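You operate a simulated robot arm through the tools that you are given. There is no shell and no other tool.

Carry out the task below with a simulated robot arm. There is one attempt and no reset: what you move stays moved.

TASK
Press the bezel of the 20 ML case home and put the case back.
Fine: tray shut, then one stroke, hands out from under the ram; leave the tray shut.

Only the result counts: the job must be done as asked and must still hold three seconds after the hand-in. Knocking over, shifting, dropping, spilling or breaking anything else fails it.

THE ROBOT
A 7-joint arm with a fingered hand, fixed in place. Base frame: the origin is at the foot of the arm, x ahead of it, y to its left, z up; the work surface is at about z = 800. Units: mm, degrees, N and s.
With the tool pointing down near the work surface it reaches from about 200 to 800 mm from the base axis. Its first joint turns from -166.0 to 166.0 degrees. Payload 4.9 kg.
Tool frame: the origin (TCP) lies between the finger pads and is the grasp point; the fingertips stand 32 mm ahead of it; z points along the fingers, y is the line along which they close. The gripper opens to 192 mm. The gripper's body begins 89 mm behind the TCP. The gripper is a hand of 3 fingers: y runs from the thumb to the fingers, the wrist lies at [0, 0, -267] in the tool frame, and closing takes about 1.5 s.
Orientation is that of the tool frame in the base frame, as a unit quaternion [x, y, z, w]. With the fingers straight down and closing along the base's y, the tool's x points along the base's -x, its y along +y and its z along -z.

THE INTERFACE
- The arm moves only by the tool move_arm. Its arguments are lists of equal length, an entry for each row: "delta_pos": the shift along the base's x, y, z in units of 150 mm (1.0 is 150 mm), a list of three; "delta_rot": the turn, a rotation vector about the base's x, y, z in units of 60 degrees (1.0 is 60 degrees), a list of three. In form: {"delta_pos": [[dx, dy, dz], ...], "delta_rot": [[wx, wy, wz], ...]}. A call has 1 to 20 rows; each row is the pose to reach, as a shift and turn from the pose commanded when the call began. "fingers" is the finger opening in mm, from 0 to 192, set as the call begins (left out, the last holds). A call with a number of a shift or a turn outside -1 to 1 is refused whole. Rows are played at 5 a second. More than 50 mm and 8.6 degrees between two rows, or a gripper value outside its range, and nothing of the call is played. Where a pose cannot be reached the arm comes as near as it can. A force on the tool above 70 N (or 10 N above the force at the start of the call, whichever is more), or a blocked arm, ends the call early, and 0.2 s more pass. Each finger travels about 153 mm/s and halts on what it meets, pressing with about 31 N; the grip force reading is that of the motor and also rises with nothing between the fingers. The clock runs only during rows and for 0.2 s after the last one: add rows that repeat a pose to give the fingers time. The reply holds the time, the measured pose of the TCP, the force on the tool along the base axes, the opening and the grip force, in the units named above and with some noise, with the torque about the TCP (base axes, N m) and any sound that the robot's microphone picked up, and new pictures: "show" is both (left out), scene, wrist or none.
- Cameras (640 x 400 px; columns grow to the right, rows downward): "scene" is fixed at [219.6, 500.8, 1375.7]; the picture's right is [-0.67, -0.74, 0.00], its down [-0.07, 0.07, -1.00] and it looks along [0.74, -0.67, -0.10] (base axes); focal length 214 px, centre (320, 200). "wrist" rides on the gripper at [80, -46, -113] in the tool frame; the picture's right is [0.50, 0.87, 0.00], its down [-0.67, 0.39, -0.63] and it looks along [-0.55, 0.32, 0.78] (tool axes); focal length 226 px, centre (320, 200). There is no depth. A picture from a camera that has moved, and an enlarged one, comes with that camera's place and axes in the base frame and with its lens.
- move_fingers(finger1, finger2, thumb_bend): sets how far each is bent, from 0 (flat) to 1 (curled in); at 0.3 the hand is open as for a grip, at 0.7 the pads meet at the TCP. One left out holds its place. A second passes; each finger stops where it meets its share of the squeeze, and holds until it gets a number again. A gripper value or a shape takes the hand back. It gives what a move gives, with no picture; readings hold the bend of each and the force on the fingers (four entries, about 0 where the hand has none), thumb and palm.
- hand_shape(shape): the hand has 3 fingers and takes this shape, open, in about a second: jaw (thumb against the fingers, like two jaws); tri (thumb and two fingers); tip (a fingertip pinch); poke (one finger out to press); point (the index stretched); flat (the hand flat); cup (the hand cupped); fist (a fist). The gripper value then closes the fingers along that shape, each until it touches; the sizes above hold for jaw. It gives what a move gives, with no picture.
- close_up(camera, box): a new picture of the part [left, top, right, bottom] of that camera's present view, enlarged. It takes no simulated time.
- job_done(): hands the job in; it is judged then, once.

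Places have to be worked out from the pictures, the camera data and where the tool is seen. Open the gripper and draw the arm clear of the work before you hand the job in, unless the task says otherwise.

The tools are called after "Request:" by a JSON object that holds its "name" and its "arguments". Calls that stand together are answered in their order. move_arm: Moves the arm, as the interface text tells. Its arguments: {"type":"object","properties":{"delta_pos":{"type":"array","items":{"type":"array","items":{"type":"number"}}},"delta_rot":{"type":"array","items":{"type":"array","items":{"type":"number"}}},"fingers":{"type":"number"},"show":{"type":"string","enum":["both","scene","wrist","none"]}},"required":["delta_pos","delta_rot"]} The other tools are called the same way: hand_shape (shape) gives the hand a shape; move_fingers (finger1, finger2, thumb_bend) moves the fingers one by one; close_up (camera, box) takes an enlarged picture of a part of a camera's view; job_done () hands the job in.

At the start:

```text
time: 0.0
tcp_pos: [431.1, 173.1, 1335.9]
orientation: [-0.001, 1.0, 0.001, 0.0]
wrist_force: [0.8, 0.0, 0.7]
torque: [0.01, -0.02, 0.02]
finger_gap: 192.0
finger_force: 0.1
shape: jaw
bend: [0.3, 0.3, 0.3]
finger forces: [0.1, 0.0, 0.0, 0.1, 0.1, 0.0]
```

scene: 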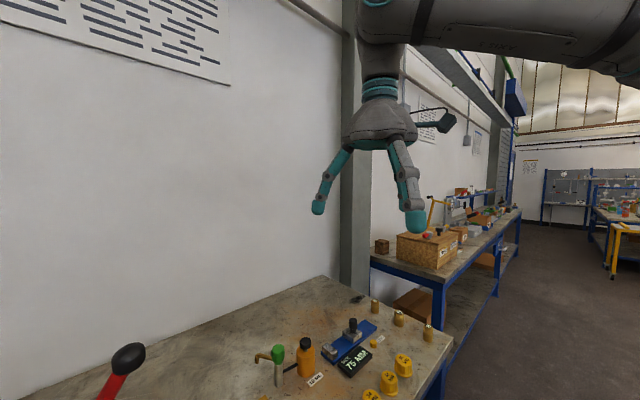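
wrist: 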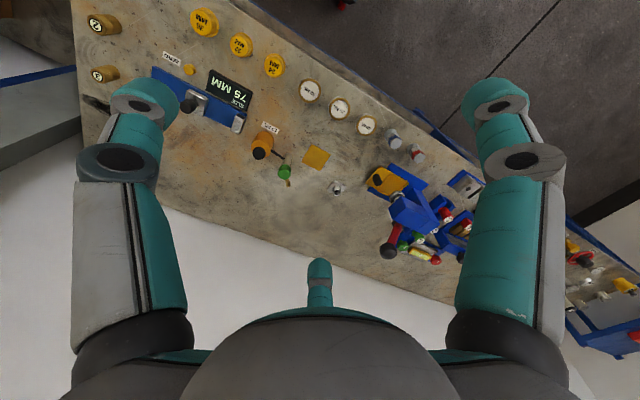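

The wrist picture shows a bench with a press (blue/red lever), cases, yellow caps and other things. I'll enlarge parts of both views before moving.

Request:
{"name": "close_up", "arguments": {"camera": "wrist", "box": [340, 120, 500, 280]}}

Request:
{"name": "close_up", "arguments": {"camera": "wrist", "box": [180, 0, 440, 200]}}

Request:
{"name": "close_up", "arguments": {"camera": "wrist", "box": [70, 0, 260, 140]}}

Request:
{"name": "close_up", "arguments": {"camera": "scene", "box": [200, 280, 460, 400]}}

```text
2.50 times, centred on (420, 200) of wrist
camera zoom: at [351.0, 129.0, 1449.0], right [-0.5, 0.87, 0.0], down [0.67, 0.39, 0.63], along [0.55, 0.32, -0.77], focal length 565 px, centre (70, 200)
```

zoom: 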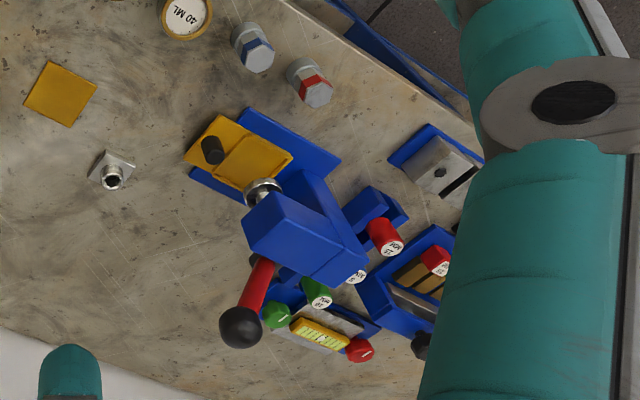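

```text
2.00 times, centred on (310, 100) of wrist
camera zoom: at [351.0, 129.0, 1449.0], right [-0.5, 0.87, 0.0], down [0.67, 0.39, 0.63], along [0.55, 0.32, -0.77], focal length 452 px, centre (340, 400)
```

zoom: 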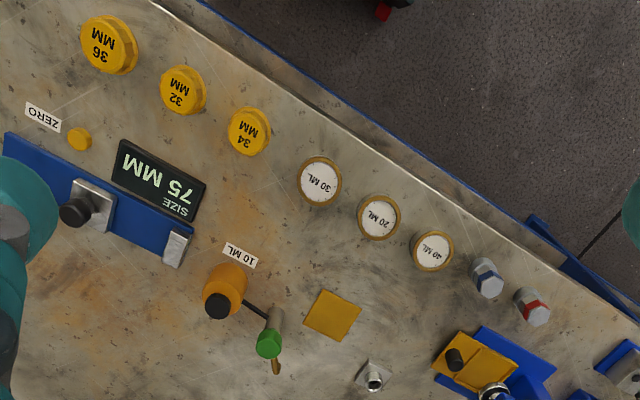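

```text
2.86 times, centred on (165, 70) of wrist
camera zoom: at [351.0, 129.0, 1449.0], right [-0.5, 0.87, 0.0], down [0.67, 0.39, 0.63], along [0.55, 0.32, -0.77], focal length 646 px, centre (763, 571)
```

zoom: 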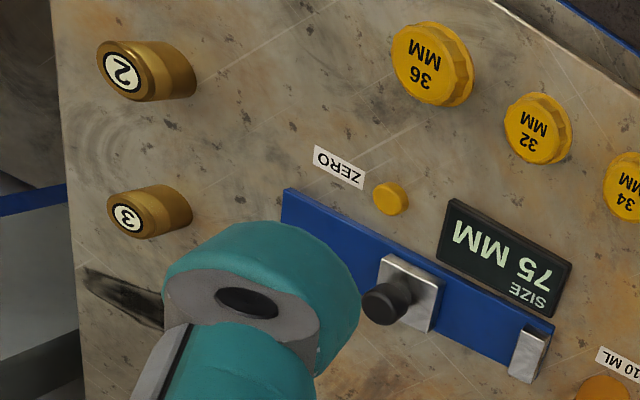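

```text
2.46 times, centred on (330, 340) of scene
camera zoom: at [219.6, 500.8, 1375.7], right [-0.67, -0.74, 0.0], down [-0.07, 0.07, -1.0], along [0.74, -0.67, -0.1], focal length 528 px, centre (295, -145)
```

zoom: 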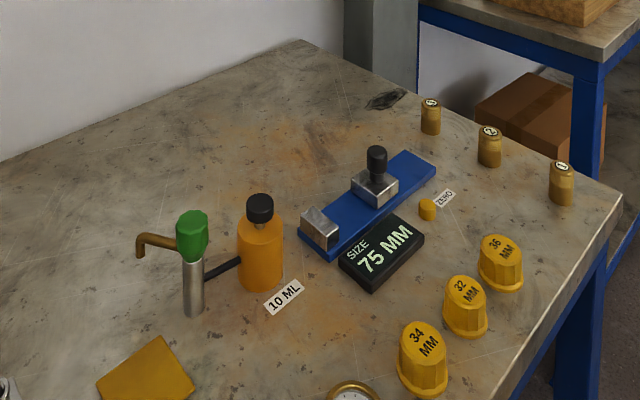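

The case row (30, 20, 40 ML) sits near x≈493, y≈184/272/361, and the press lies around x≈610, y≈545 with its lever ball near (670, 517, 1086). I'll move the hand toward the press, staying high, to look closer.

Request:
{"name": "move_arm", "arguments": {"delta_pos": [[0, 0.3, 0], [0, 0.6, 0], [0, 0.9, 0], [0, 1.0, 0]], "delta_rot": [[0, 0, 0], [0, 0, 0], [0, 0, 0], [0, 0, 0]], "show": "wrist"}}

```text
time: 1.0
tcp_pos: [429.8, 325.1, 1336.2]
orientation: [-0.001, 1.0, 0.001, 0.001]
wrist_force: [0.7, -0.5, -0.1]
torque: [0.01, -0.04, -0.03]
finger_gap: 191.8
finger_force: 0.0
shape: jaw
bend: [0.3, 0.3, 0.3]
finger forces: [0.0, 0.0, 0.0, 0.0, 0.0, 0.0]
camera wrist: at [350.9, 279.5, 1449.9], right [-0.5, 0.87, 0.0], down [0.67, 0.39, 0.63], along [0.55, 0.32, -0.77], focal length 226 px, centre (320, 200)
```

wrist: 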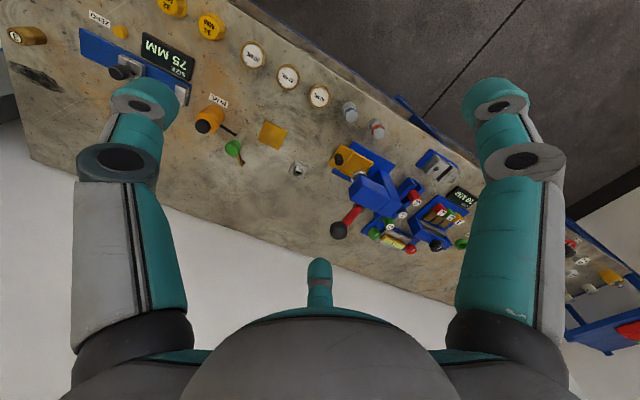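

I'll enlarge the press region of this view.

Request:
{"name": "close_up", "arguments": {"camera": "wrist", "box": [310, 120, 438, 248]}}

Request:
{"name": "close_up", "arguments": {"camera": "wrist", "box": [220, 30, 400, 150]}}

Request:
{"name": "close_up", "arguments": {"camera": "wrist", "box": [360, 140, 480, 260]}}

```text
3.12 times, centred on (374, 184) of wrist
camera zoom: at [350.9, 279.5, 1449.9], right [-0.5, 0.87, 0.0], down [0.67, 0.39, 0.63], along [0.55, 0.32, -0.77], focal length 706 px, centre (151, 250)
```

zoom: 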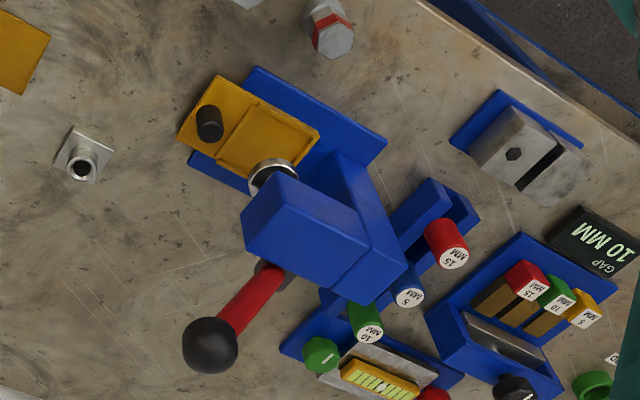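

```text
3.33 times, centred on (310, 90) of wrist
camera zoom: at [350.9, 279.5, 1449.9], right [-0.5, 0.87, 0.0], down [0.67, 0.39, 0.63], along [0.55, 0.32, -0.77], focal length 754 px, centre (353, 567)
```

zoom: 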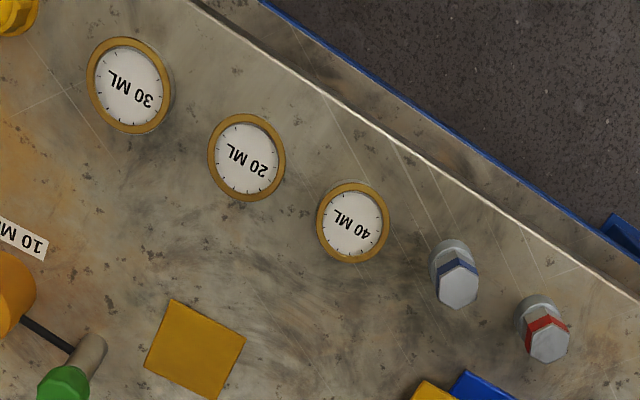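

```text
3.33 times, centred on (420, 200) of wrist
camera zoom: at [350.9, 279.5, 1449.9], right [-0.5, 0.87, 0.0], down [0.67, 0.39, 0.63], along [0.55, 0.32, -0.77], focal length 754 px, centre (-13, 200)
```

zoom: 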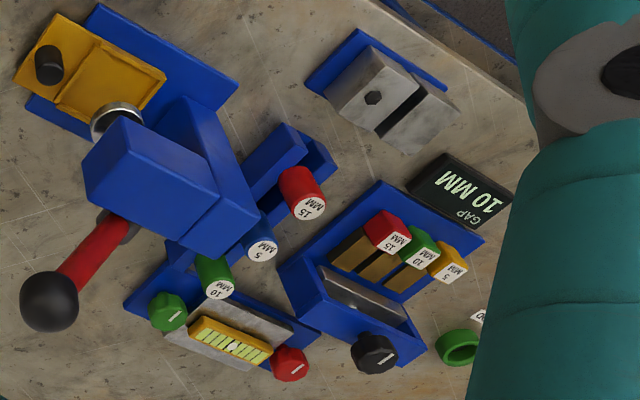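

The press tray looks aligned with base axes (x≈578–660, y≈488–608, knob near (621,504,836)), with the ram near (615,566). I'll go lower for a closer look at it, still clear of the lever ball.

Request:
{"name": "move_arm", "arguments": {"delta_pos": [[0, 0.15, -0.3], [0, 0.3, -0.6], [0, 0.45, -0.9], [0, 0.5, -1.0]], "delta_rot": [[0, 0, 0], [0, 0, 0], [0, 0, 0], [0, 0, 0]], "show": "wrist"}}

```text
refused: row 1 steps farther than a row can; nothing moved
```

The step slightly exceeded 50 mm per row; I'll use smaller steps.

Request:
{"name": "move_arm", "arguments": {"delta_pos": [[0, 0.1, -0.25], [0, 0.2, -0.5], [0, 0.35, -0.75], [0, 0.5, -1.0], [0, 0.5, -1.0]], "delta_rot": [[0, 0, 0], [0, 0, 0], [0, 0, 0], [0, 0, 0], [0, 0, 0]], "show": "wrist"}}

```text
time: 2.2
tcp_pos: [431.1, 401.3, 1186.0]
orientation: [0.0, 1.0, 0.001, 0.001]
wrist_force: [-0.8, -0.2, -0.5]
torque: [-0.01, 0.0, 0.01]
finger_gap: 191.8
finger_force: 0.0
shape: jaw
bend: [0.3, 0.3, 0.3]
finger forces: [0.0, 0.0, 0.0, 0.0, 0.0, 0.0]
camera wrist: at [351.5, 355.6, 1299.0], right [-0.5, 0.87, 0.0], down [0.67, 0.39, 0.63], along [0.55, 0.32, -0.77], focal length 226 px, centre (320, 200)
```

wrist: 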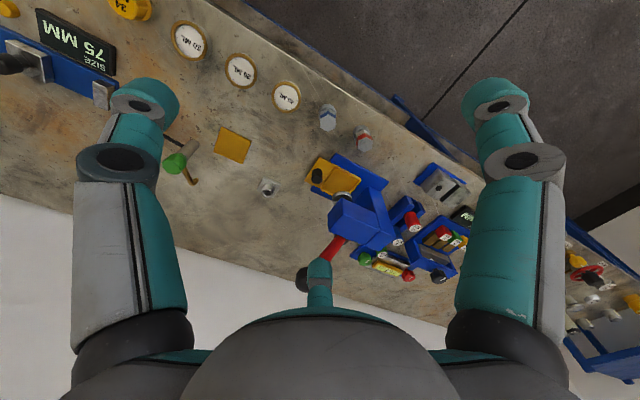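

Request:
{"name": "close_up", "arguments": {"camera": "wrist", "box": [290, 135, 418, 263]}}

Request:
{"name": "close_up", "arguments": {"camera": "wrist", "box": [160, 10, 320, 120]}}

```text
3.12 times, centred on (354, 199) of wrist
camera zoom: at [351.5, 355.6, 1299.0], right [-0.5, 0.87, 0.0], down [0.67, 0.39, 0.63], along [0.55, 0.32, -0.77], focal length 706 px, centre (214, 203)
```

zoom: 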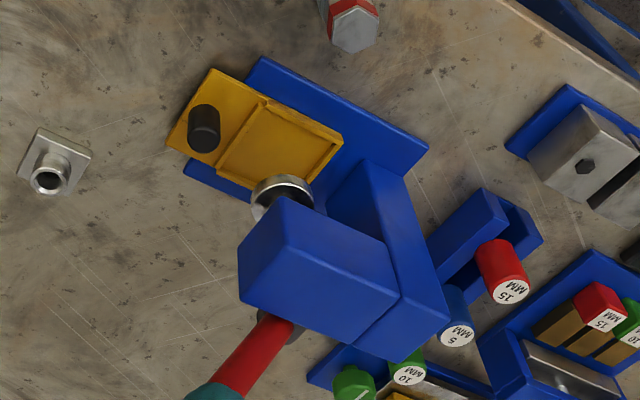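

```text
3.64 times, centred on (240, 65) of wrist
camera zoom: at [351.5, 355.6, 1299.0], right [-0.5, 0.87, 0.0], down [0.67, 0.39, 0.63], along [0.55, 0.32, -0.77], focal length 822 px, centre (611, 691)
```

zoom: 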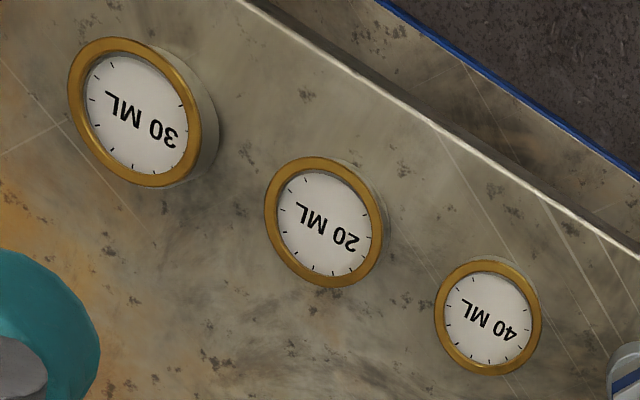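

The tray is a yellow slide with a square pocket, currently shut beneath the ram. Before going near anything, I'll test in free air how the fingers look when closed to about 60 mm.

Request:
{"name": "move_arm", "arguments": {"delta_pos": [[0, 0, 0], [0, 0, 0], [0, 0, 0], [0, 0, 0], [0, 0, 0], [0, 0, 0], [0, 0, 0]], "delta_rot": [[0, 0, 0], [0, 0, 0], [0, 0, 0], [0, 0, 0], [0, 0, 0], [0, 0, 0], [0, 0, 0]], "fingers": 60, "show": "both"}}

```text
time: 3.8
tcp_pos: [430.7, 400.5, 1187.0]
orientation: [-0.001, 1.0, 0.001, 0.001]
wrist_force: [-0.2, 0.3, -0.5]
torque: [0.03, -0.01, 0.02]
finger_gap: 60.4
finger_force: 0.0
shape: jaw
bend: [0.47, 0.47, 0.7]
finger forces: [0.1, 0.0, 0.1, 0.0, 0.0, 0.0]
camera wrist: at [351.6, 355.3, 1299.4], right [-0.5, 0.87, 0.0], down [0.67, 0.39, 0.63], along [0.55, 0.32, -0.77], focal length 226 px, centre (320, 200)
```

scene: 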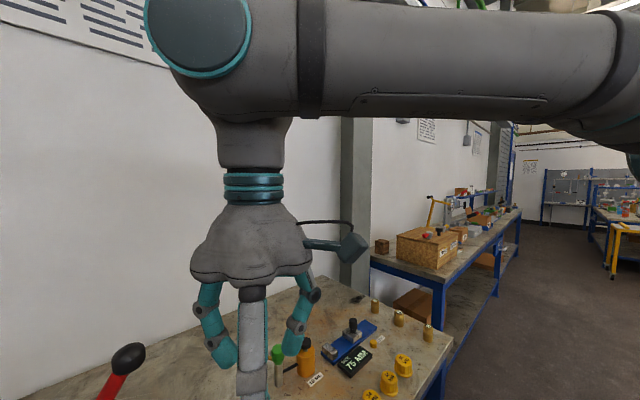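
wrist: 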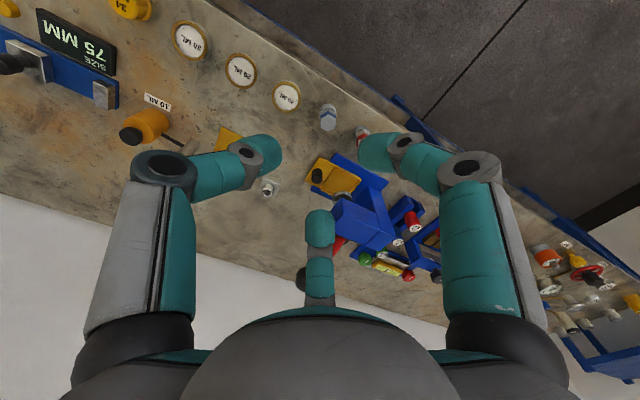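

With a 60 mm opening the three fingers curl inward about the TCP. I'll check the scene view closer to see the fingertip geometry.

Request:
{"name": "close_up", "arguments": {"camera": "scene", "box": [160, 200, 360, 400]}}

Request:
{"name": "close_up", "arguments": {"camera": "wrist", "box": [200, 100, 440, 300]}}

```text
2.00 times, centred on (260, 300) of scene
camera zoom: at [219.6, 500.8, 1375.7], right [-0.67, -0.74, 0.0], down [-0.07, 0.07, -1.0], along [0.74, -0.67, -0.1], focal length 429 px, centre (440, 0)
```

zoom: 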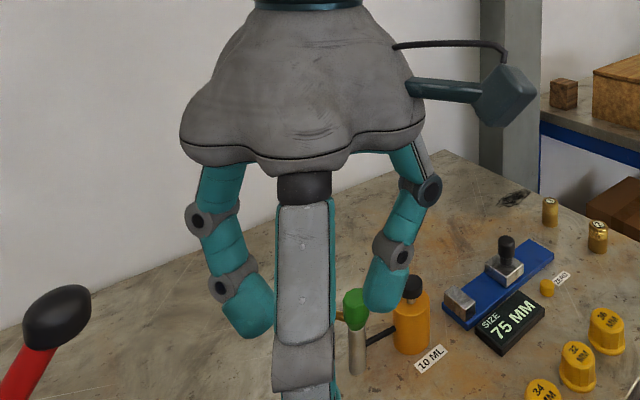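

```text
2.00 times, centred on (320, 200) of wrist
camera zoom: at [351.6, 355.3, 1299.4], right [-0.5, 0.87, 0.0], down [0.67, 0.39, 0.63], along [0.55, 0.32, -0.77], focal length 452 px, centre (320, 200)
```

zoom: 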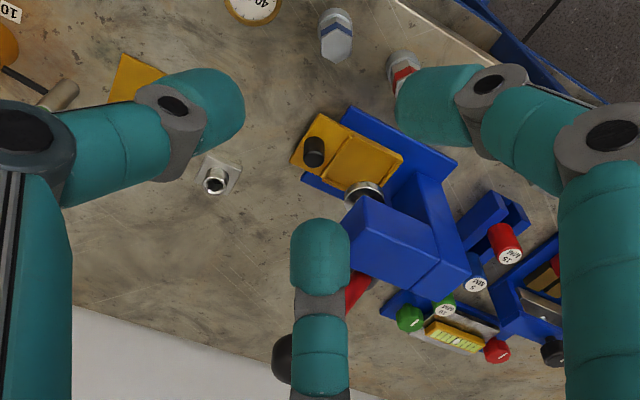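

The fingers form a symmetric three-way grip; at 60 mm the tips sit about 38 mm ahead of the TCP. Now I'll turn the wrist +60° about z and shift to look at the press from its front side.

Request:
{"name": "move_arm", "arguments": {"delta_pos": [[0.125, -0.045, -0.06], [0.25, -0.09, -0.12], [0.375, -0.135, -0.18], [0.5, -0.18, -0.24], [0.625, -0.225, -0.3], [0.75, -0.27, -0.36], [0.875, -0.315, -0.42], [1.0, -0.36, -0.48], [1.0, -0.36, -0.48]], "delta_rot": [[0, 0, 0.125], [0, 0, 0.25], [0, 0, 0.375], [0, 0, 0.5], [0, 0, 0.625], [0, 0, 0.75], [0, 0, 0.875], [0, 0, 1.0], [0, 0, 1.0]], "show": "both"}}

```text
time: 5.8
tcp_pos: [581.4, 344.6, 1112.6]
orientation: [-0.502, 0.865, 0.001, 0.0]
wrist_force: [-0.8, 0.2, -0.3]
torque: [0.0, 0.0, 0.01]
finger_gap: 60.5
finger_force: 0.1
shape: jaw
bend: [0.47, 0.47, 0.7]
finger forces: [0.0, 0.0, 0.0, 0.0, 0.0, 0.0]
camera wrist: at [581.2, 254.4, 1226.6], right [-1.0, 0.0, 0.0], down [0.0, 0.77, 0.63], along [0.0, 0.63, -0.77], focal length 226 px, centre (320, 200)
```

scene: 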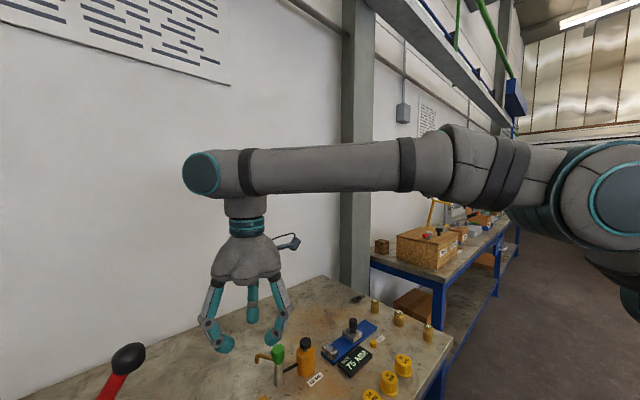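
wrist: 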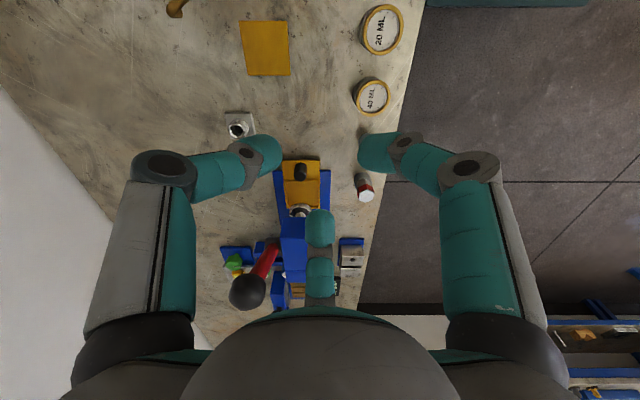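

Request:
{"name": "close_up", "arguments": {"camera": "wrist", "box": [215, 140, 375, 320]}}

Request:
{"name": "close_up", "arguments": {"camera": "wrist", "box": [330, 0, 430, 120]}}

```text
2.22 times, centred on (295, 230) of wrist
camera zoom: at [581.2, 254.4, 1226.6], right [-1.0, 0.0, 0.0], down [0.0, 0.77, 0.63], along [0.0, 0.63, -0.77], focal length 502 px, centre (376, 133)
```

zoom: 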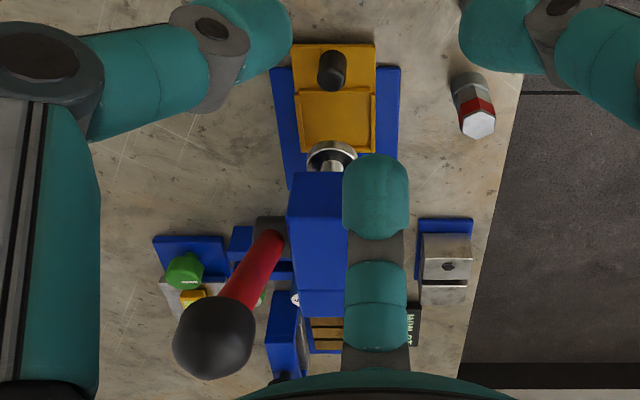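

```text
3.33 times, centred on (380, 60) of wrist
camera zoom: at [581.2, 254.4, 1226.6], right [-1.0, 0.0, 0.0], down [0.0, 0.77, 0.63], along [0.0, 0.63, -0.77], focal length 754 px, centre (120, 667)
```

zoom: 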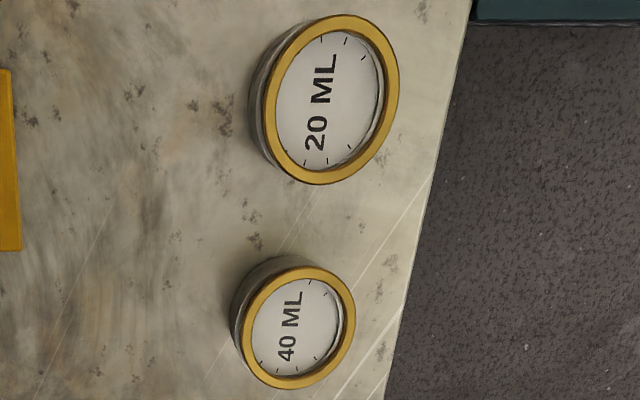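

The case seen here has the gold bezel; tray spans x≈581–657. I'll open the fingers and shift a little in −x so that nothing hides the press head.

Request:
{"name": "move_arm", "arguments": {"delta_pos": [[-0.25, 0.0, 0.0], [-0.45, 0.0, -0.1], [-0.45, 0.0, -0.2], [-0.45, 0.0, -0.2], [-0.45, 0.0, -0.2]], "delta_rot": [[0, 0, 0], [0, 0, 0], [0, 0, 0], [0, 0, 0], [0, 0, 0]], "fingers": 192, "show": "wrist"}}

Request:
{"name": "close_up", "arguments": {"camera": "wrist", "box": [180, 130, 310, 260]}}

```text
time: 7.0
tcp_pos: [512.6, 345.8, 1084.2]
orientation: [-0.501, 0.865, 0.001, -0.001]
wrist_force: [-0.8, 1.6, 0.4]
torque: [-0.04, 0.02, -0.04]
finger_gap: 192.1
finger_force: 0.1
shape: jaw
bend: [0.3, 0.3, 0.3]
finger forces: [0.0, 0.0, 0.0, 0.1, 0.1, 0.0]
camera wrist: at [513.4, 254.6, 1196.8], right [-1.0, 0.0, 0.0], down [0.0, 0.77, 0.63], along [0.0, 0.63, -0.77], focal length 226 px, centre (320, 200)
```

wrist: 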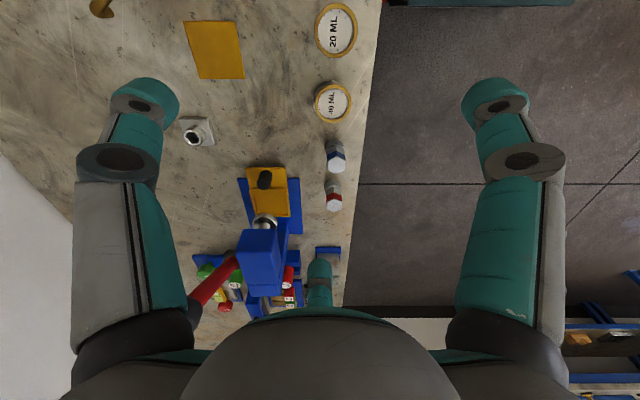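

```text
3.08 times, centred on (245, 195) of wrist
camera zoom: at [513.4, 254.6, 1196.8], right [-1.0, 0.0, 0.0], down [0.0, 0.77, 0.63], along [0.0, 0.63, -0.77], focal length 696 px, centre (551, 215)
```

zoom: 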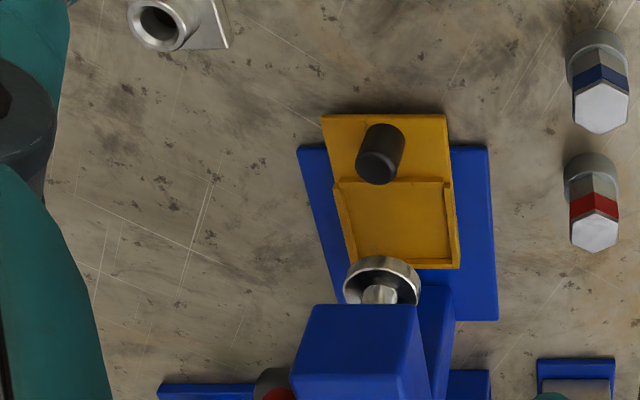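

I have the press geometry roughly (head front y≈542, z≈926–975; ram near (620,562,880)). A tighter enlargement of the knob and tray will fix the knob's position.

Request:
{"name": "close_up", "arguments": {"camera": "wrist", "box": [230, 155, 310, 235]}}

Request:
{"name": "close_up", "arguments": {"camera": "wrist", "box": [300, 0, 370, 80]}}

Request:
{"name": "close_up", "arguments": {"camera": "wrist", "box": [180, 200, 350, 320]}}

```text
5.00 times, centred on (270, 195) of wrist
camera zoom: at [513.4, 254.6, 1196.8], right [-1.0, 0.0, 0.0], down [0.0, 0.77, 0.63], along [0.0, 0.63, -0.77], focal length 1130 px, centre (570, 225)
```

zoom: 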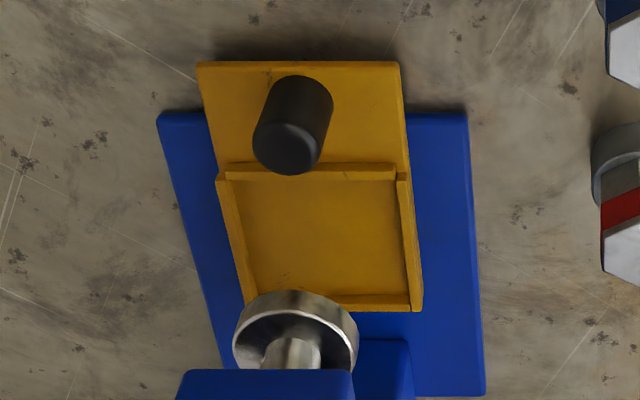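

```text
5.00 times, centred on (335, 40) of wrist
camera zoom: at [513.4, 254.6, 1196.8], right [-1.0, 0.0, 0.0], down [0.0, 0.77, 0.63], along [0.0, 0.63, -0.77], focal length 1130 px, centre (245, 1000)
```

zoom: 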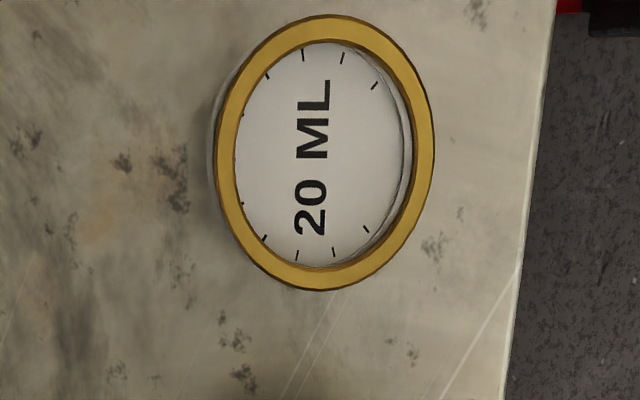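

```text
3.33 times, centred on (265, 260) of wrist
camera zoom: at [513.4, 254.6, 1196.8], right [-1.0, 0.0, 0.0], down [0.0, 0.77, 0.63], along [0.0, 0.63, -0.77], focal length 754 px, centre (503, 0)
```

zoom: 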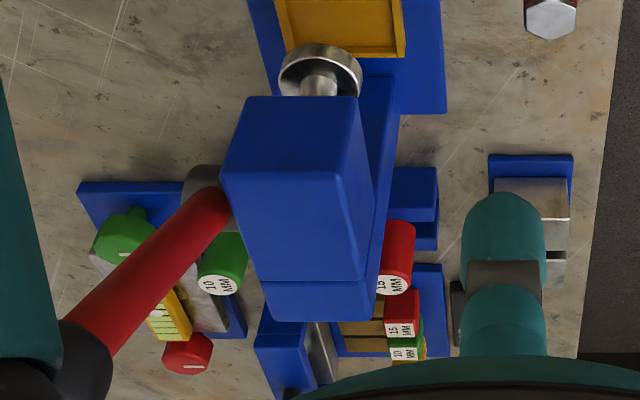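

Knob is at about (620, 500), 24 mm across, z≈820–853; pocket inner square ≈67 mm centred near (620,572). I'll turn back to the starting orientation (thumb toward −y), partly close the fingers, and move in front of the knob, well short of the lever.

Request:
{"name": "move_arm", "arguments": {"delta_pos": [[0.1, 0.05, -0.05], [0.2, 0.1, -0.12], [0.3, 0.15, -0.2], [0.4, 0.2, -0.28], [0.5, 0.25, -0.36], [0.6, 0.3, -0.44], [0.66, 0.34, -0.5], [0.715, 0.366, -0.56], [0.715, 0.366, -0.56]], "delta_rot": [[0, 0, -0.125], [0, 0, -0.25], [0, 0, -0.375], [0, 0, -0.5], [0, 0, -0.625], [0, 0, -0.75], [0, 0, -0.875], [0, 0, -1.0], [0, 0, -1.0]], "fingers": 70, "show": "both"}}

```text
time: 9.0
tcp_pos: [619.8, 401.1, 999.9]
orientation: [0.0, 1.0, 0.001, 0.001]
wrist_force: [0.3, -0.7, 0.5]
torque: [0.01, -0.02, 0.01]
finger_gap: 70.6
finger_force: 0.1
shape: jaw
bend: [0.43, 0.43, 0.7]
finger forces: [0.1, 0.0, 0.1, 0.0, 0.0, 0.0]
camera wrist: at [540.5, 355.3, 1112.7], right [-0.5, 0.87, 0.0], down [0.67, 0.39, 0.63], along [0.55, 0.32, -0.77], focal length 226 px, centre (320, 200)
```

scene: 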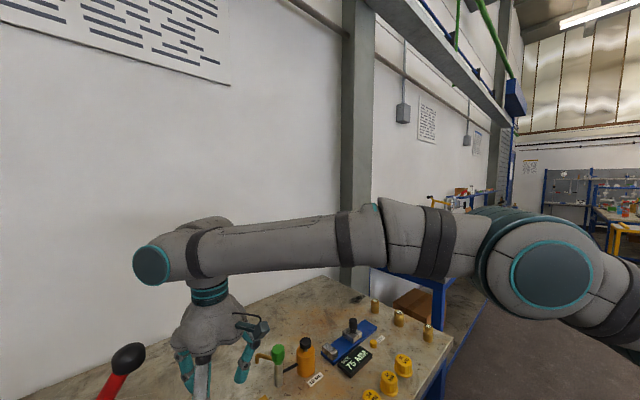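
wrist: 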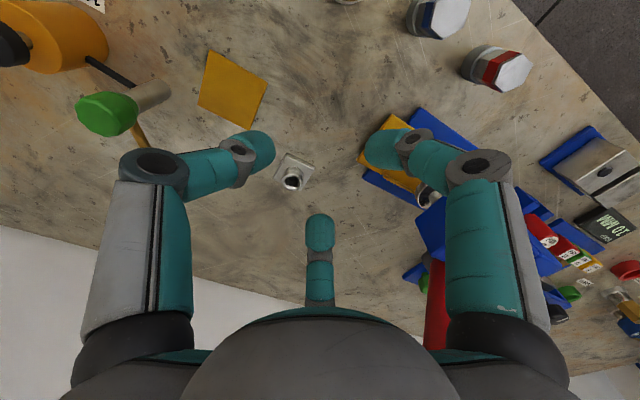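

The thumb reads bend 0.7 already at 70 mm, so I need to learn where the fingers actually meet. I'll close to 24 mm here in free air and look.

Request:
{"name": "move_arm", "arguments": {"delta_pos": [[0, 0, 0], [0, 0, 0], [0, 0, 0], [0, 0, 0], [0, 0, 0]], "delta_rot": [[0, 0, 0], [0, 0, 0], [0, 0, 0], [0, 0, 0], [0, 0, 0]], "fingers": 24, "show": "both"}}

Request:
{"name": "close_up", "arguments": {"camera": "wrist", "box": [200, 100, 440, 260]}}

Request:
{"name": "close_up", "arguments": {"camera": "scene", "box": [120, 260, 320, 400]}}

```text
time: 10.2
tcp_pos: [620.4, 399.1, 999.7]
orientation: [0.0, 1.0, 0.001, 0.001]
wrist_force: [0.2, 0.2, -0.7]
torque: [-0.01, -0.01, -0.04]
finger_gap: 24.1
finger_force: 0.1
shape: jaw
bend: [0.75, 0.75, 0.7]
finger forces: [0.0, 0.0, 0.0, 0.0, 0.0, 0.0]
camera wrist: at [540.5, 355.1, 1112.6], right [-0.5, 0.87, 0.0], down [0.67, 0.39, 0.63], along [0.55, 0.32, -0.77], focal length 226 px, centre (320, 200)
```

scene: 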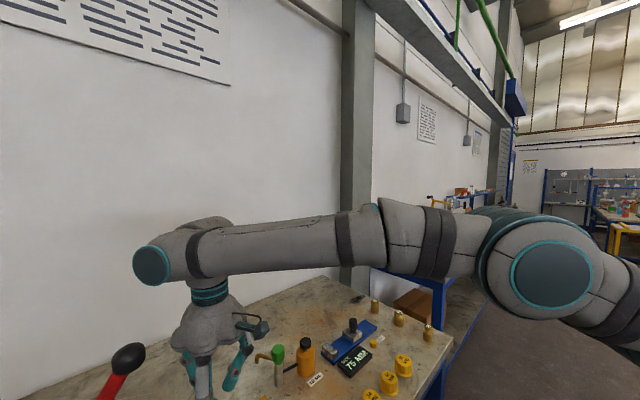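
wrist: 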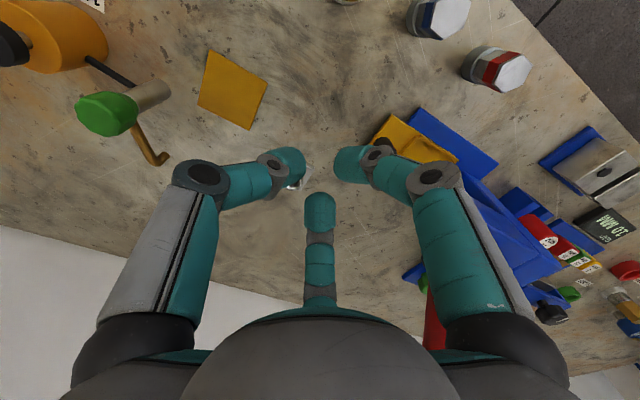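

```text
2.50 times, centred on (320, 180) of wrist
camera zoom: at [540.5, 355.1, 1112.6], right [-0.5, 0.87, 0.0], down [0.67, 0.39, 0.63], along [0.55, 0.32, -0.77], focal length 565 px, centre (320, 250)
```

zoom: 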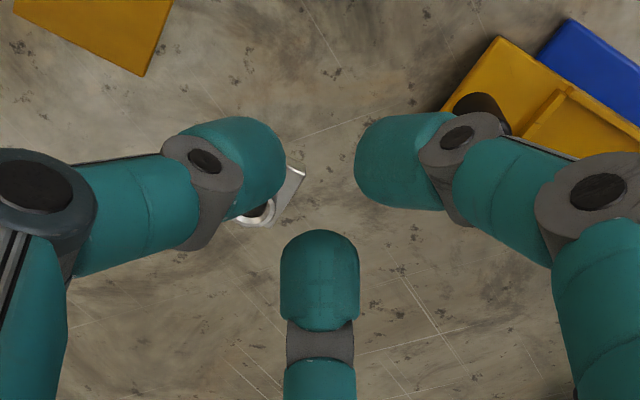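

```text
2.86 times, centred on (220, 330) of scene
camera zoom: at [219.6, 500.8, 1375.7], right [-0.67, -0.74, 0.0], down [-0.07, 0.07, -1.0], along [0.74, -0.67, -0.1], focal length 613 px, centre (606, -171)
```

zoom: 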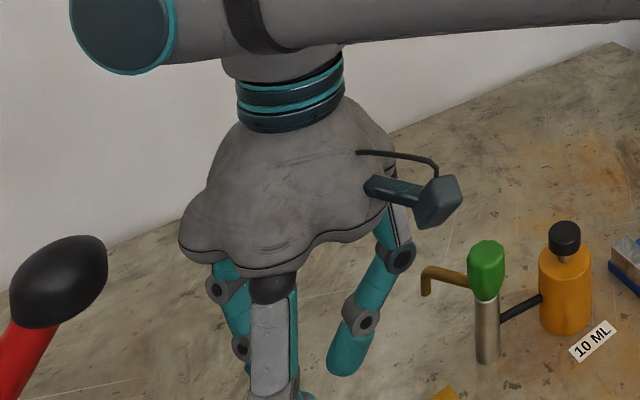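

At 24 mm the tips close around the TCP within a few millimetres, so the grip centre is the TCP. I'll reopen to 70 mm and tilt the hand 15° so its body leans away from the press head.

Request:
{"name": "move_arm", "arguments": {"delta_pos": [[0, 0, 0], [0, 0, 0], [0, 0, 0], [0, 0.1, -0.2], [0, 0.2, -0.4], [0, 0.2, -0.4]], "delta_rot": [[0.125, 0, 0], [0.25, 0, 0], [0.25, 0, 0], [0.25, 0, 0], [0.25, 0, 0], [0.25, 0, 0]], "fingers": 70, "show": "wrist"}}

```text
time: 11.6
tcp_pos: [620.5, 429.9, 940.7]
orientation: [-0.001, 0.991, 0.131, 0.0]
wrist_force: [0.4, 0.1, -0.1]
torque: [0.0, 0.01, 0.01]
finger_gap: 69.7
finger_force: 0.1
shape: jaw
bend: [0.44, 0.44, 0.7]
finger forces: [0.0, 0.1, 0.0, 0.0, 0.1, 0.1]
camera wrist: at [540.7, 357.8, 1037.2], right [-0.5, 0.84, 0.23], down [0.67, 0.21, 0.71], along [0.55, 0.51, -0.67], focal length 226 px, centre (320, 200)
```

wrist: 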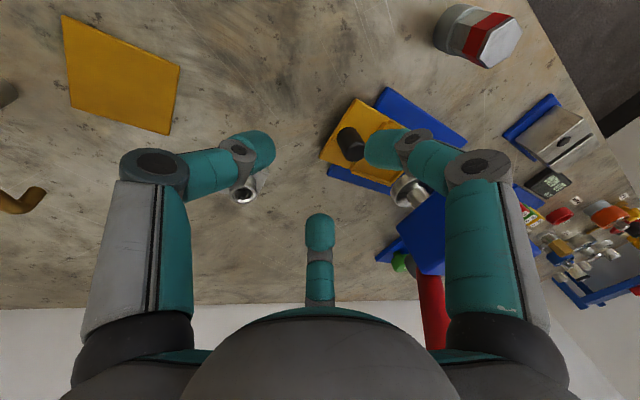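

Request:
{"name": "close_up", "arguments": {"camera": "wrist", "box": [300, 80, 480, 240]}}

```text
2.50 times, centred on (390, 160) of wrist
camera zoom: at [540.7, 357.8, 1037.2], right [-0.5, 0.84, 0.23], down [0.67, 0.21, 0.71], along [0.55, 0.51, -0.67], focal length 565 px, centre (145, 300)
```

zoom: 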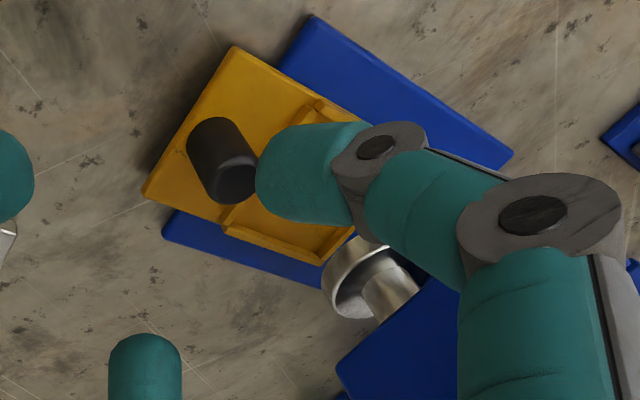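

The knob is confirmed near (620, 497) with its top around z≈850. I'll move in so the open fingers surround it (TCP about (620, 489, 868)).

Request:
{"name": "move_arm", "arguments": {"delta_pos": [[0, 0.13, -0.16], [0, 0.26, -0.32], [0, 0.35, -0.44], [0, 0.39, -0.48], [0, 0.39, -0.48]], "delta_rot": [[0, 0, 0], [0, 0, 0], [0, 0, 0], [0, 0, 0], [0, 0, 0]], "show": "wrist"}}

Request:
{"name": "close_up", "arguments": {"camera": "wrist", "box": [200, 80, 440, 260]}}

```text
time: 12.8
tcp_pos: [619.7, 487.9, 869.4]
orientation: [-0.001, 0.991, 0.132, 0.001]
wrist_force: [0.5, 0.9, -0.5]
torque: [-0.01, 0.0, 0.0]
finger_gap: 69.4
finger_force: 0.0
shape: jaw
bend: [0.44, 0.44, 0.7]
finger forces: [0.1, 0.0, 0.1, 0.0, 0.0, 0.1]
camera wrist: at [540.7, 416.3, 965.4], right [-0.5, 0.84, 0.23], down [0.67, 0.21, 0.71], along [0.55, 0.51, -0.67], focal length 226 px, centre (320, 200)
```

wrist: 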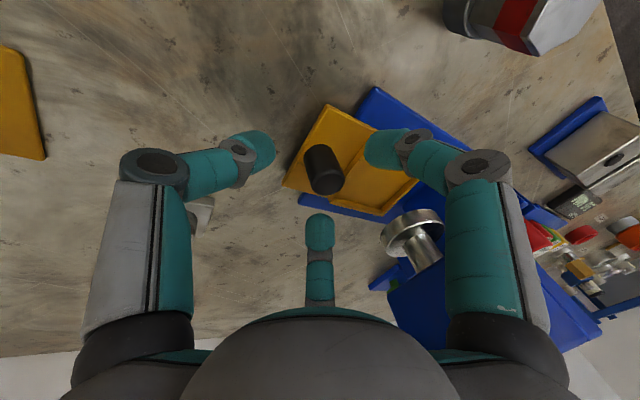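

```text
2.22 times, centred on (320, 170) of wrist
camera zoom: at [540.7, 416.3, 965.4], right [-0.5, 0.84, 0.23], down [0.67, 0.21, 0.71], along [0.55, 0.51, -0.67], focal length 502 px, centre (320, 267)
```

zoom: 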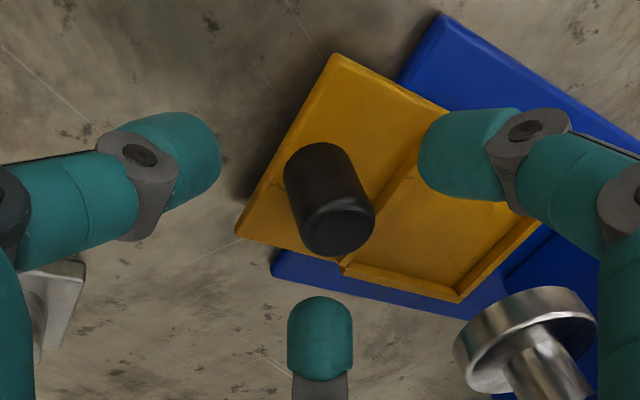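

The knob is centred between the three fingers. I'll close on it.

Request:
{"name": "move_arm", "arguments": {"delta_pos": [[0, 0, 0], [0, 0, 0], [0, 0, 0], [0, 0, 0], [0, 0, 0], [0, 0, 0]], "delta_rot": [[0, 0, 0], [0, 0, 0], [0, 0, 0], [0, 0, 0], [0, 0, 0], [0, 0, 0]], "fingers": 14, "show": "wrist"}}

Request:
{"name": "close_up", "arguments": {"camera": "wrist", "box": [200, 80, 440, 260]}}

```text
time: 14.2
tcp_pos: [620.4, 488.4, 869.2]
orientation: [-0.001, 0.991, 0.132, 0.0]
wrist_force: [0.0, 1.9, 8.0]
torque: [0.15, 0.03, -0.02]
finger_gap: 14.9
finger_force: 0.0
shape: jaw
bend: [0.61, 0.62, 0.7]
finger forces: [5.6, 4.7, 0.1, 0.0, 0.0, 0.0]
camera wrist: at [540.8, 416.2, 965.9], right [-0.5, 0.84, 0.23], down [0.67, 0.21, 0.71], along [0.55, 0.51, -0.66], focal length 226 px, centre (320, 200)
```

wrist: 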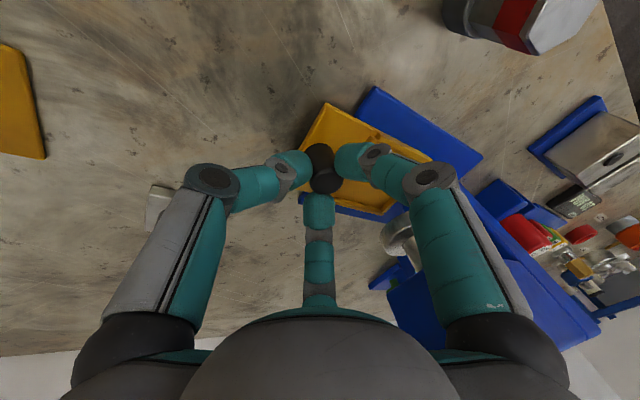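

```text
2.22 times, centred on (320, 170) of wrist
camera zoom: at [540.8, 416.2, 965.9], right [-0.5, 0.84, 0.23], down [0.67, 0.21, 0.71], along [0.55, 0.51, -0.66], focal length 502 px, centre (320, 267)
```

zoom: 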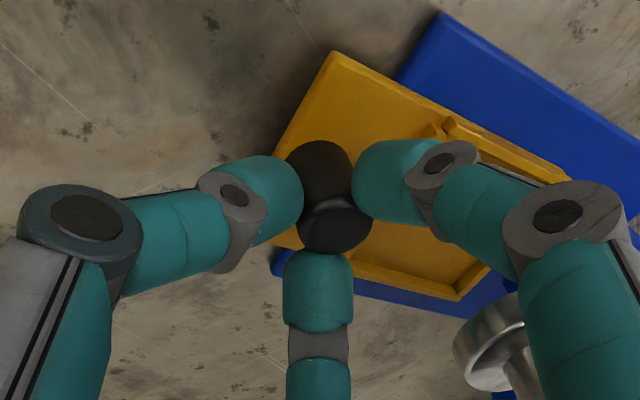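

The two fingers are behind the knob with light contact. I'll tighten slightly and pull the tray out along −y, 100 mm in small steps.

Request:
{"name": "move_arm", "arguments": {"delta_pos": [[0, 0, 0], [0, 0, 0], [0, -0.06, 0], [0, -0.13, 0], [0, -0.2, 0], [0, -0.27, 0], [0, -0.34, 0], [0, -0.41, 0], [0, -0.48, 0], [0, -0.55, 0], [0, -0.61, 0], [0, -0.67, 0]], "delta_rot": [[0, 0, 0], [0, 0, 0], [0, 0, 0], [0, 0, 0], [0, 0, 0], [0, 0, 0], [0, 0, 0], [0, 0, 0], [0, 0, 0], [0, 0, 0], [0, 0, 0], [0, 0, 0]], "fingers": 8, "show": "wrist"}}

```text
time: 16.8
tcp_pos: [620.3, 387.7, 867.0]
orientation: [-0.001, 0.991, 0.131, 0.0]
wrist_force: [3.8, -0.6, 1.6]
torque: [0.07, -0.13, -0.01]
finger_gap: 15.3
finger_force: 30.6
shape: jaw
bend: [0.74, 0.74, 0.7]
finger forces: [27.4, 29.0, 0.0, 0.1, 26.5, 0.1]
camera wrist: at [540.5, 315.0, 965.0], right [-0.5, 0.84, 0.23], down [0.67, 0.21, 0.71], along [0.55, 0.51, -0.67], focal length 226 px, centre (320, 200)
```

wrist: 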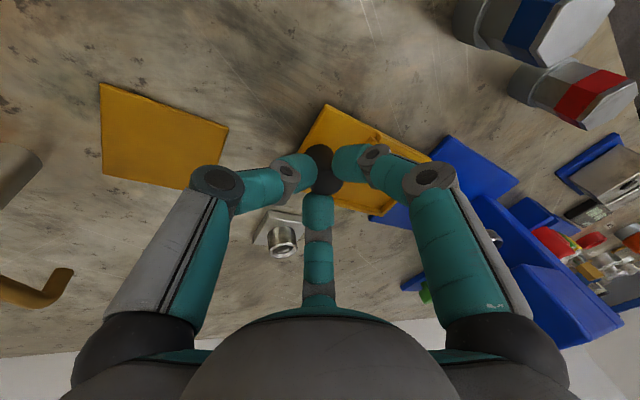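

The tray came along 100 mm with firm grip and little force. I'll check how the tray sits relative to the base before going further.

Request:
{"name": "close_up", "arguments": {"camera": "wrist", "box": [280, 80, 540, 320]}}

```text
1.67 times, centred on (410, 200) of wrist
camera zoom: at [540.5, 315.0, 965.0], right [-0.5, 0.84, 0.23], down [0.67, 0.21, 0.71], along [0.55, 0.51, -0.67], focal length 377 px, centre (170, 200)
```

zoom: 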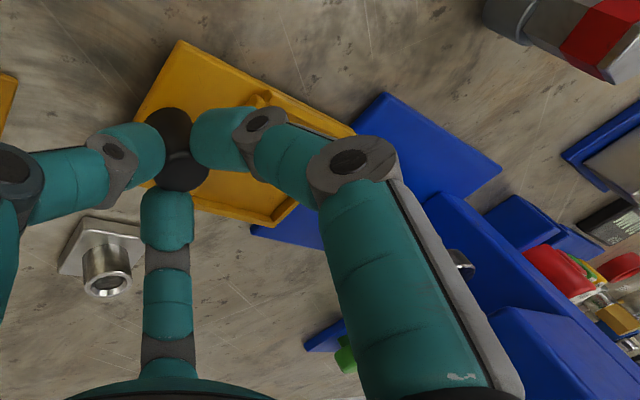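

I'll try another 25 mm of pull slowly to see whether the slide has a stop.

Request:
{"name": "move_arm", "arguments": {"delta_pos": [[0, -0.03, 0], [0, -0.06, 0], [0, -0.09, 0], [0, -0.12, 0], [0, -0.15, 0], [0, -0.17, 0]], "delta_rot": [[0, 0, 0], [0, 0, 0], [0, 0, 0], [0, 0, 0], [0, 0, 0], [0, 0, 0]], "show": "wrist"}}

```text
time: 18.2
tcp_pos: [619.6, 363.7, 867.8]
orientation: [-0.001, 0.991, 0.133, 0.001]
wrist_force: [1.6, 23.2, -4.0]
torque: [0.52, -0.02, -0.01]
finger_gap: 14.0
finger_force: 31.0
shape: jaw
bend: [0.61, 0.61, 0.69]
finger forces: [29.3, 31.4, 0.1, 0.0, 13.6, 0.1]
camera wrist: at [540.2, 291.9, 965.2], right [-0.5, 0.83, 0.23], down [0.67, 0.21, 0.71], along [0.55, 0.51, -0.66], focal length 226 px, centre (320, 200)
```

wrist: 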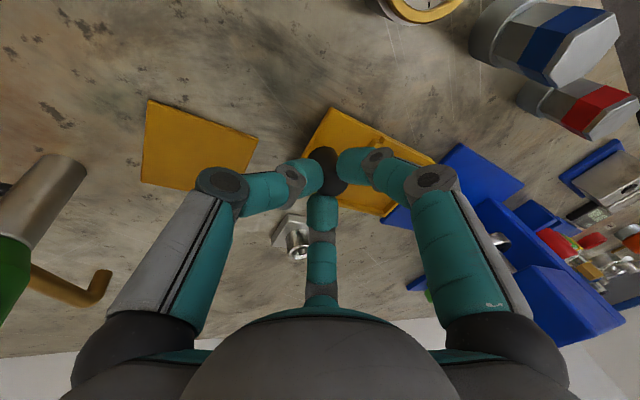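

The pull now meets about 23 N: the slide's stop is reached. I'll ease back, release the knob, and retreat upward.

Request:
{"name": "move_arm", "arguments": {"delta_pos": [[0, 0.04, 0], [0, 0.07, 0], [0, 0.07, 0]], "delta_rot": [[0, 0, 0], [0, 0, 0], [0, 0, 0]], "show": "none"}}

Request:
{"name": "move_arm", "arguments": {"delta_pos": [[0, 0, 0], [0, 0, 0], [0, 0, 0], [0, 0, 0], [0, 0, 0], [0, -0.04, 0.15], [0, -0.12, 0.45], [0, -0.2, 0.75], [0, -0.2, 0.75]], "delta_rot": [[0, 0, 0], [0, 0, 0], [0, 0, 0], [0, 0, 0], [0, 0, 0], [0, 0, 0], [0, 0, 0], [0, 0, 0], [0, 0, 0]], "fingers": 74, "show": "wrist"}}

```text
time: 19.0
tcp_pos: [619.9, 371.2, 869.0]
orientation: [-0.001, 0.991, 0.131, 0.001]
wrist_force: [-2.6, -0.9, 9.2]
torque: [0.05, 0.09, 0.05]
finger_gap: 14.7
finger_force: 30.8
shape: jaw
bend: [0.61, 0.61, 0.68]
finger forces: [28.4, 27.1, 0.0, 0.0, 31.7, 0.1]
```

```text
time: 21.0
tcp_pos: [620.6, 342.6, 981.9]
orientation: [0.0, 0.991, 0.132, 0.001]
wrist_force: [0.5, -0.8, 0.7]
torque: [0.02, 0.0, 0.0]
finger_gap: 73.6
finger_force: 0.0
shape: jaw
bend: [0.43, 0.43, 0.7]
finger forces: [0.0, 0.0, 0.0, 0.0, 0.1, 0.0]
camera wrist: at [541.1, 270.2, 1078.9], right [-0.5, 0.84, 0.23], down [0.67, 0.21, 0.71], along [0.55, 0.51, -0.67], focal length 226 px, centre (320, 200)
```

wrist: 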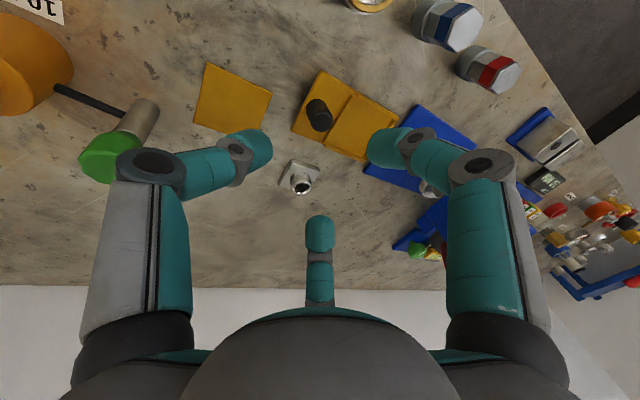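

Request:
{"name": "close_up", "arguments": {"camera": "wrist", "box": [270, 50, 450, 210]}}

```text
2.50 times, centred on (360, 130) of wrist
camera zoom: at [541.1, 270.2, 1078.9], right [-0.5, 0.84, 0.23], down [0.67, 0.21, 0.71], along [0.55, 0.51, -0.67], focal length 565 px, centre (220, 375)
```

zoom: 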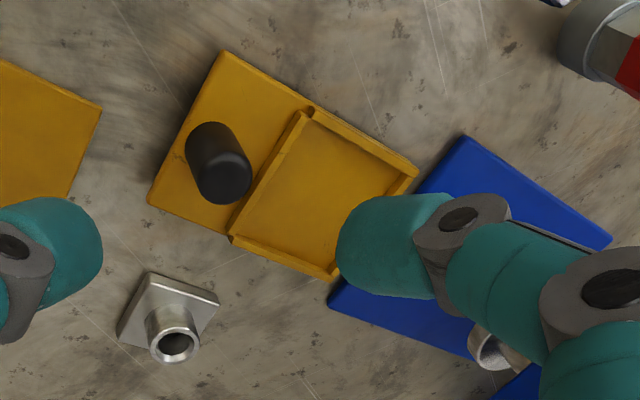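

The open tray's pocket centre is now near (617–620, 451) and the knob near (620, 380). Next I'll level the hand and turn it +90° (thumb toward +x, so no finger points at the neighbouring cases) while going above the 20 ML case.

Request:
{"name": "move_arm", "arguments": {"delta_pos": [[0, 0, 0.06], [0, 0, 0.12], [0, 0, 0.12]], "delta_rot": [[-0.125, 0, 0], [-0.25, 0, 0], [-0.25, 0, 0]], "show": "none"}}

Request:
{"name": "move_arm", "arguments": {"delta_pos": [[-0.1, -0.06, 0], [-0.2, -0.12, 0], [-0.3, -0.18, 0], [-0.4, -0.24, 0], [-0.5, -0.3, 0], [-0.6, -0.36, 0], [-0.7, -0.42, 0], [-0.85, -0.48, 0], [-0.85, -0.48, 0]], "delta_rot": [[0, 0, 0.125], [0, 0, 0.25], [0, 0, 0.375], [0, 0, 0.5], [0, 0, 0.625], [0, 0, 0.75], [0, 0, 0.875], [0, 0, 1.0], [0, 0, 1.0]], "show": "none"}}

Request:
{"name": "move_arm", "arguments": {"delta_pos": [[0, 0, 0], [0, 0, 0], [0, 0, 0], [0, 0, 0], [0, 0, 0]], "delta_rot": [[0, 0, 0.125], [0, 0, 0.25], [0, 0, 0.375], [0, 0, 0.5], [0, 0, 0.5]], "show": "both"}}

```text
time: 21.8
tcp_pos: [620.2, 342.3, 999.1]
orientation: [-0.001, 1.0, 0.001, 0.001]
wrist_force: [0.1, 0.0, -0.3]
torque: [0.02, 0.03, -0.03]
finger_gap: 73.7
finger_force: 0.0
shape: jaw
bend: [0.43, 0.43, 0.7]
finger forces: [0.0, 0.0, 0.0, 0.0, 0.0, 0.0]
```

```text
time: 23.8
tcp_pos: [493.6, 270.2, 998.7]
orientation: [-0.501, 0.865, 0.002, 0.0]
wrist_force: [0.3, 0.2, -0.4]
torque: [0.0, -0.05, 0.01]
finger_gap: 73.6
finger_force: 0.1
shape: jaw
bend: [0.43, 0.43, 0.7]
finger forces: [0.0, 0.0, 0.0, 0.0, 0.0, 0.0]
```

```text
time: 25.0
tcp_pos: [493.3, 271.3, 998.8]
orientation: [0.708, -0.706, -0.001, 0.001]
wrist_force: [-0.2, 0.9, -0.4]
torque: [0.01, 0.0, 0.02]
finger_gap: 73.6
finger_force: 0.0
shape: jaw
bend: [0.43, 0.43, 0.7]
finger forces: [0.0, 0.0, 0.0, 0.0, 0.0, 0.0]
camera wrist: at [539.3, 192.9, 1111.4], right [-0.86, -0.5, 0.0], down [-0.39, 0.67, 0.63], along [-0.32, 0.55, -0.77], focal length 226 px, centre (320, 200)
```

scene: 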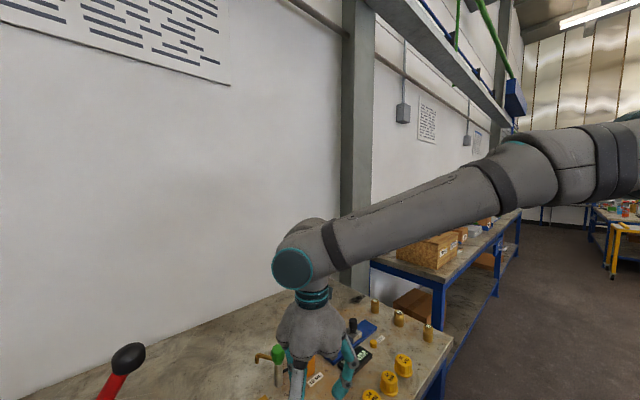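
wrist: 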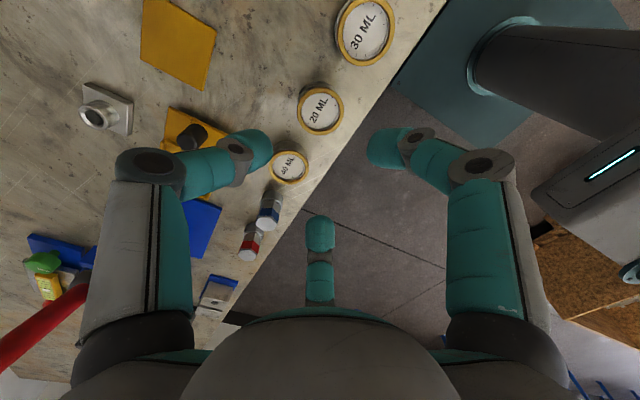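

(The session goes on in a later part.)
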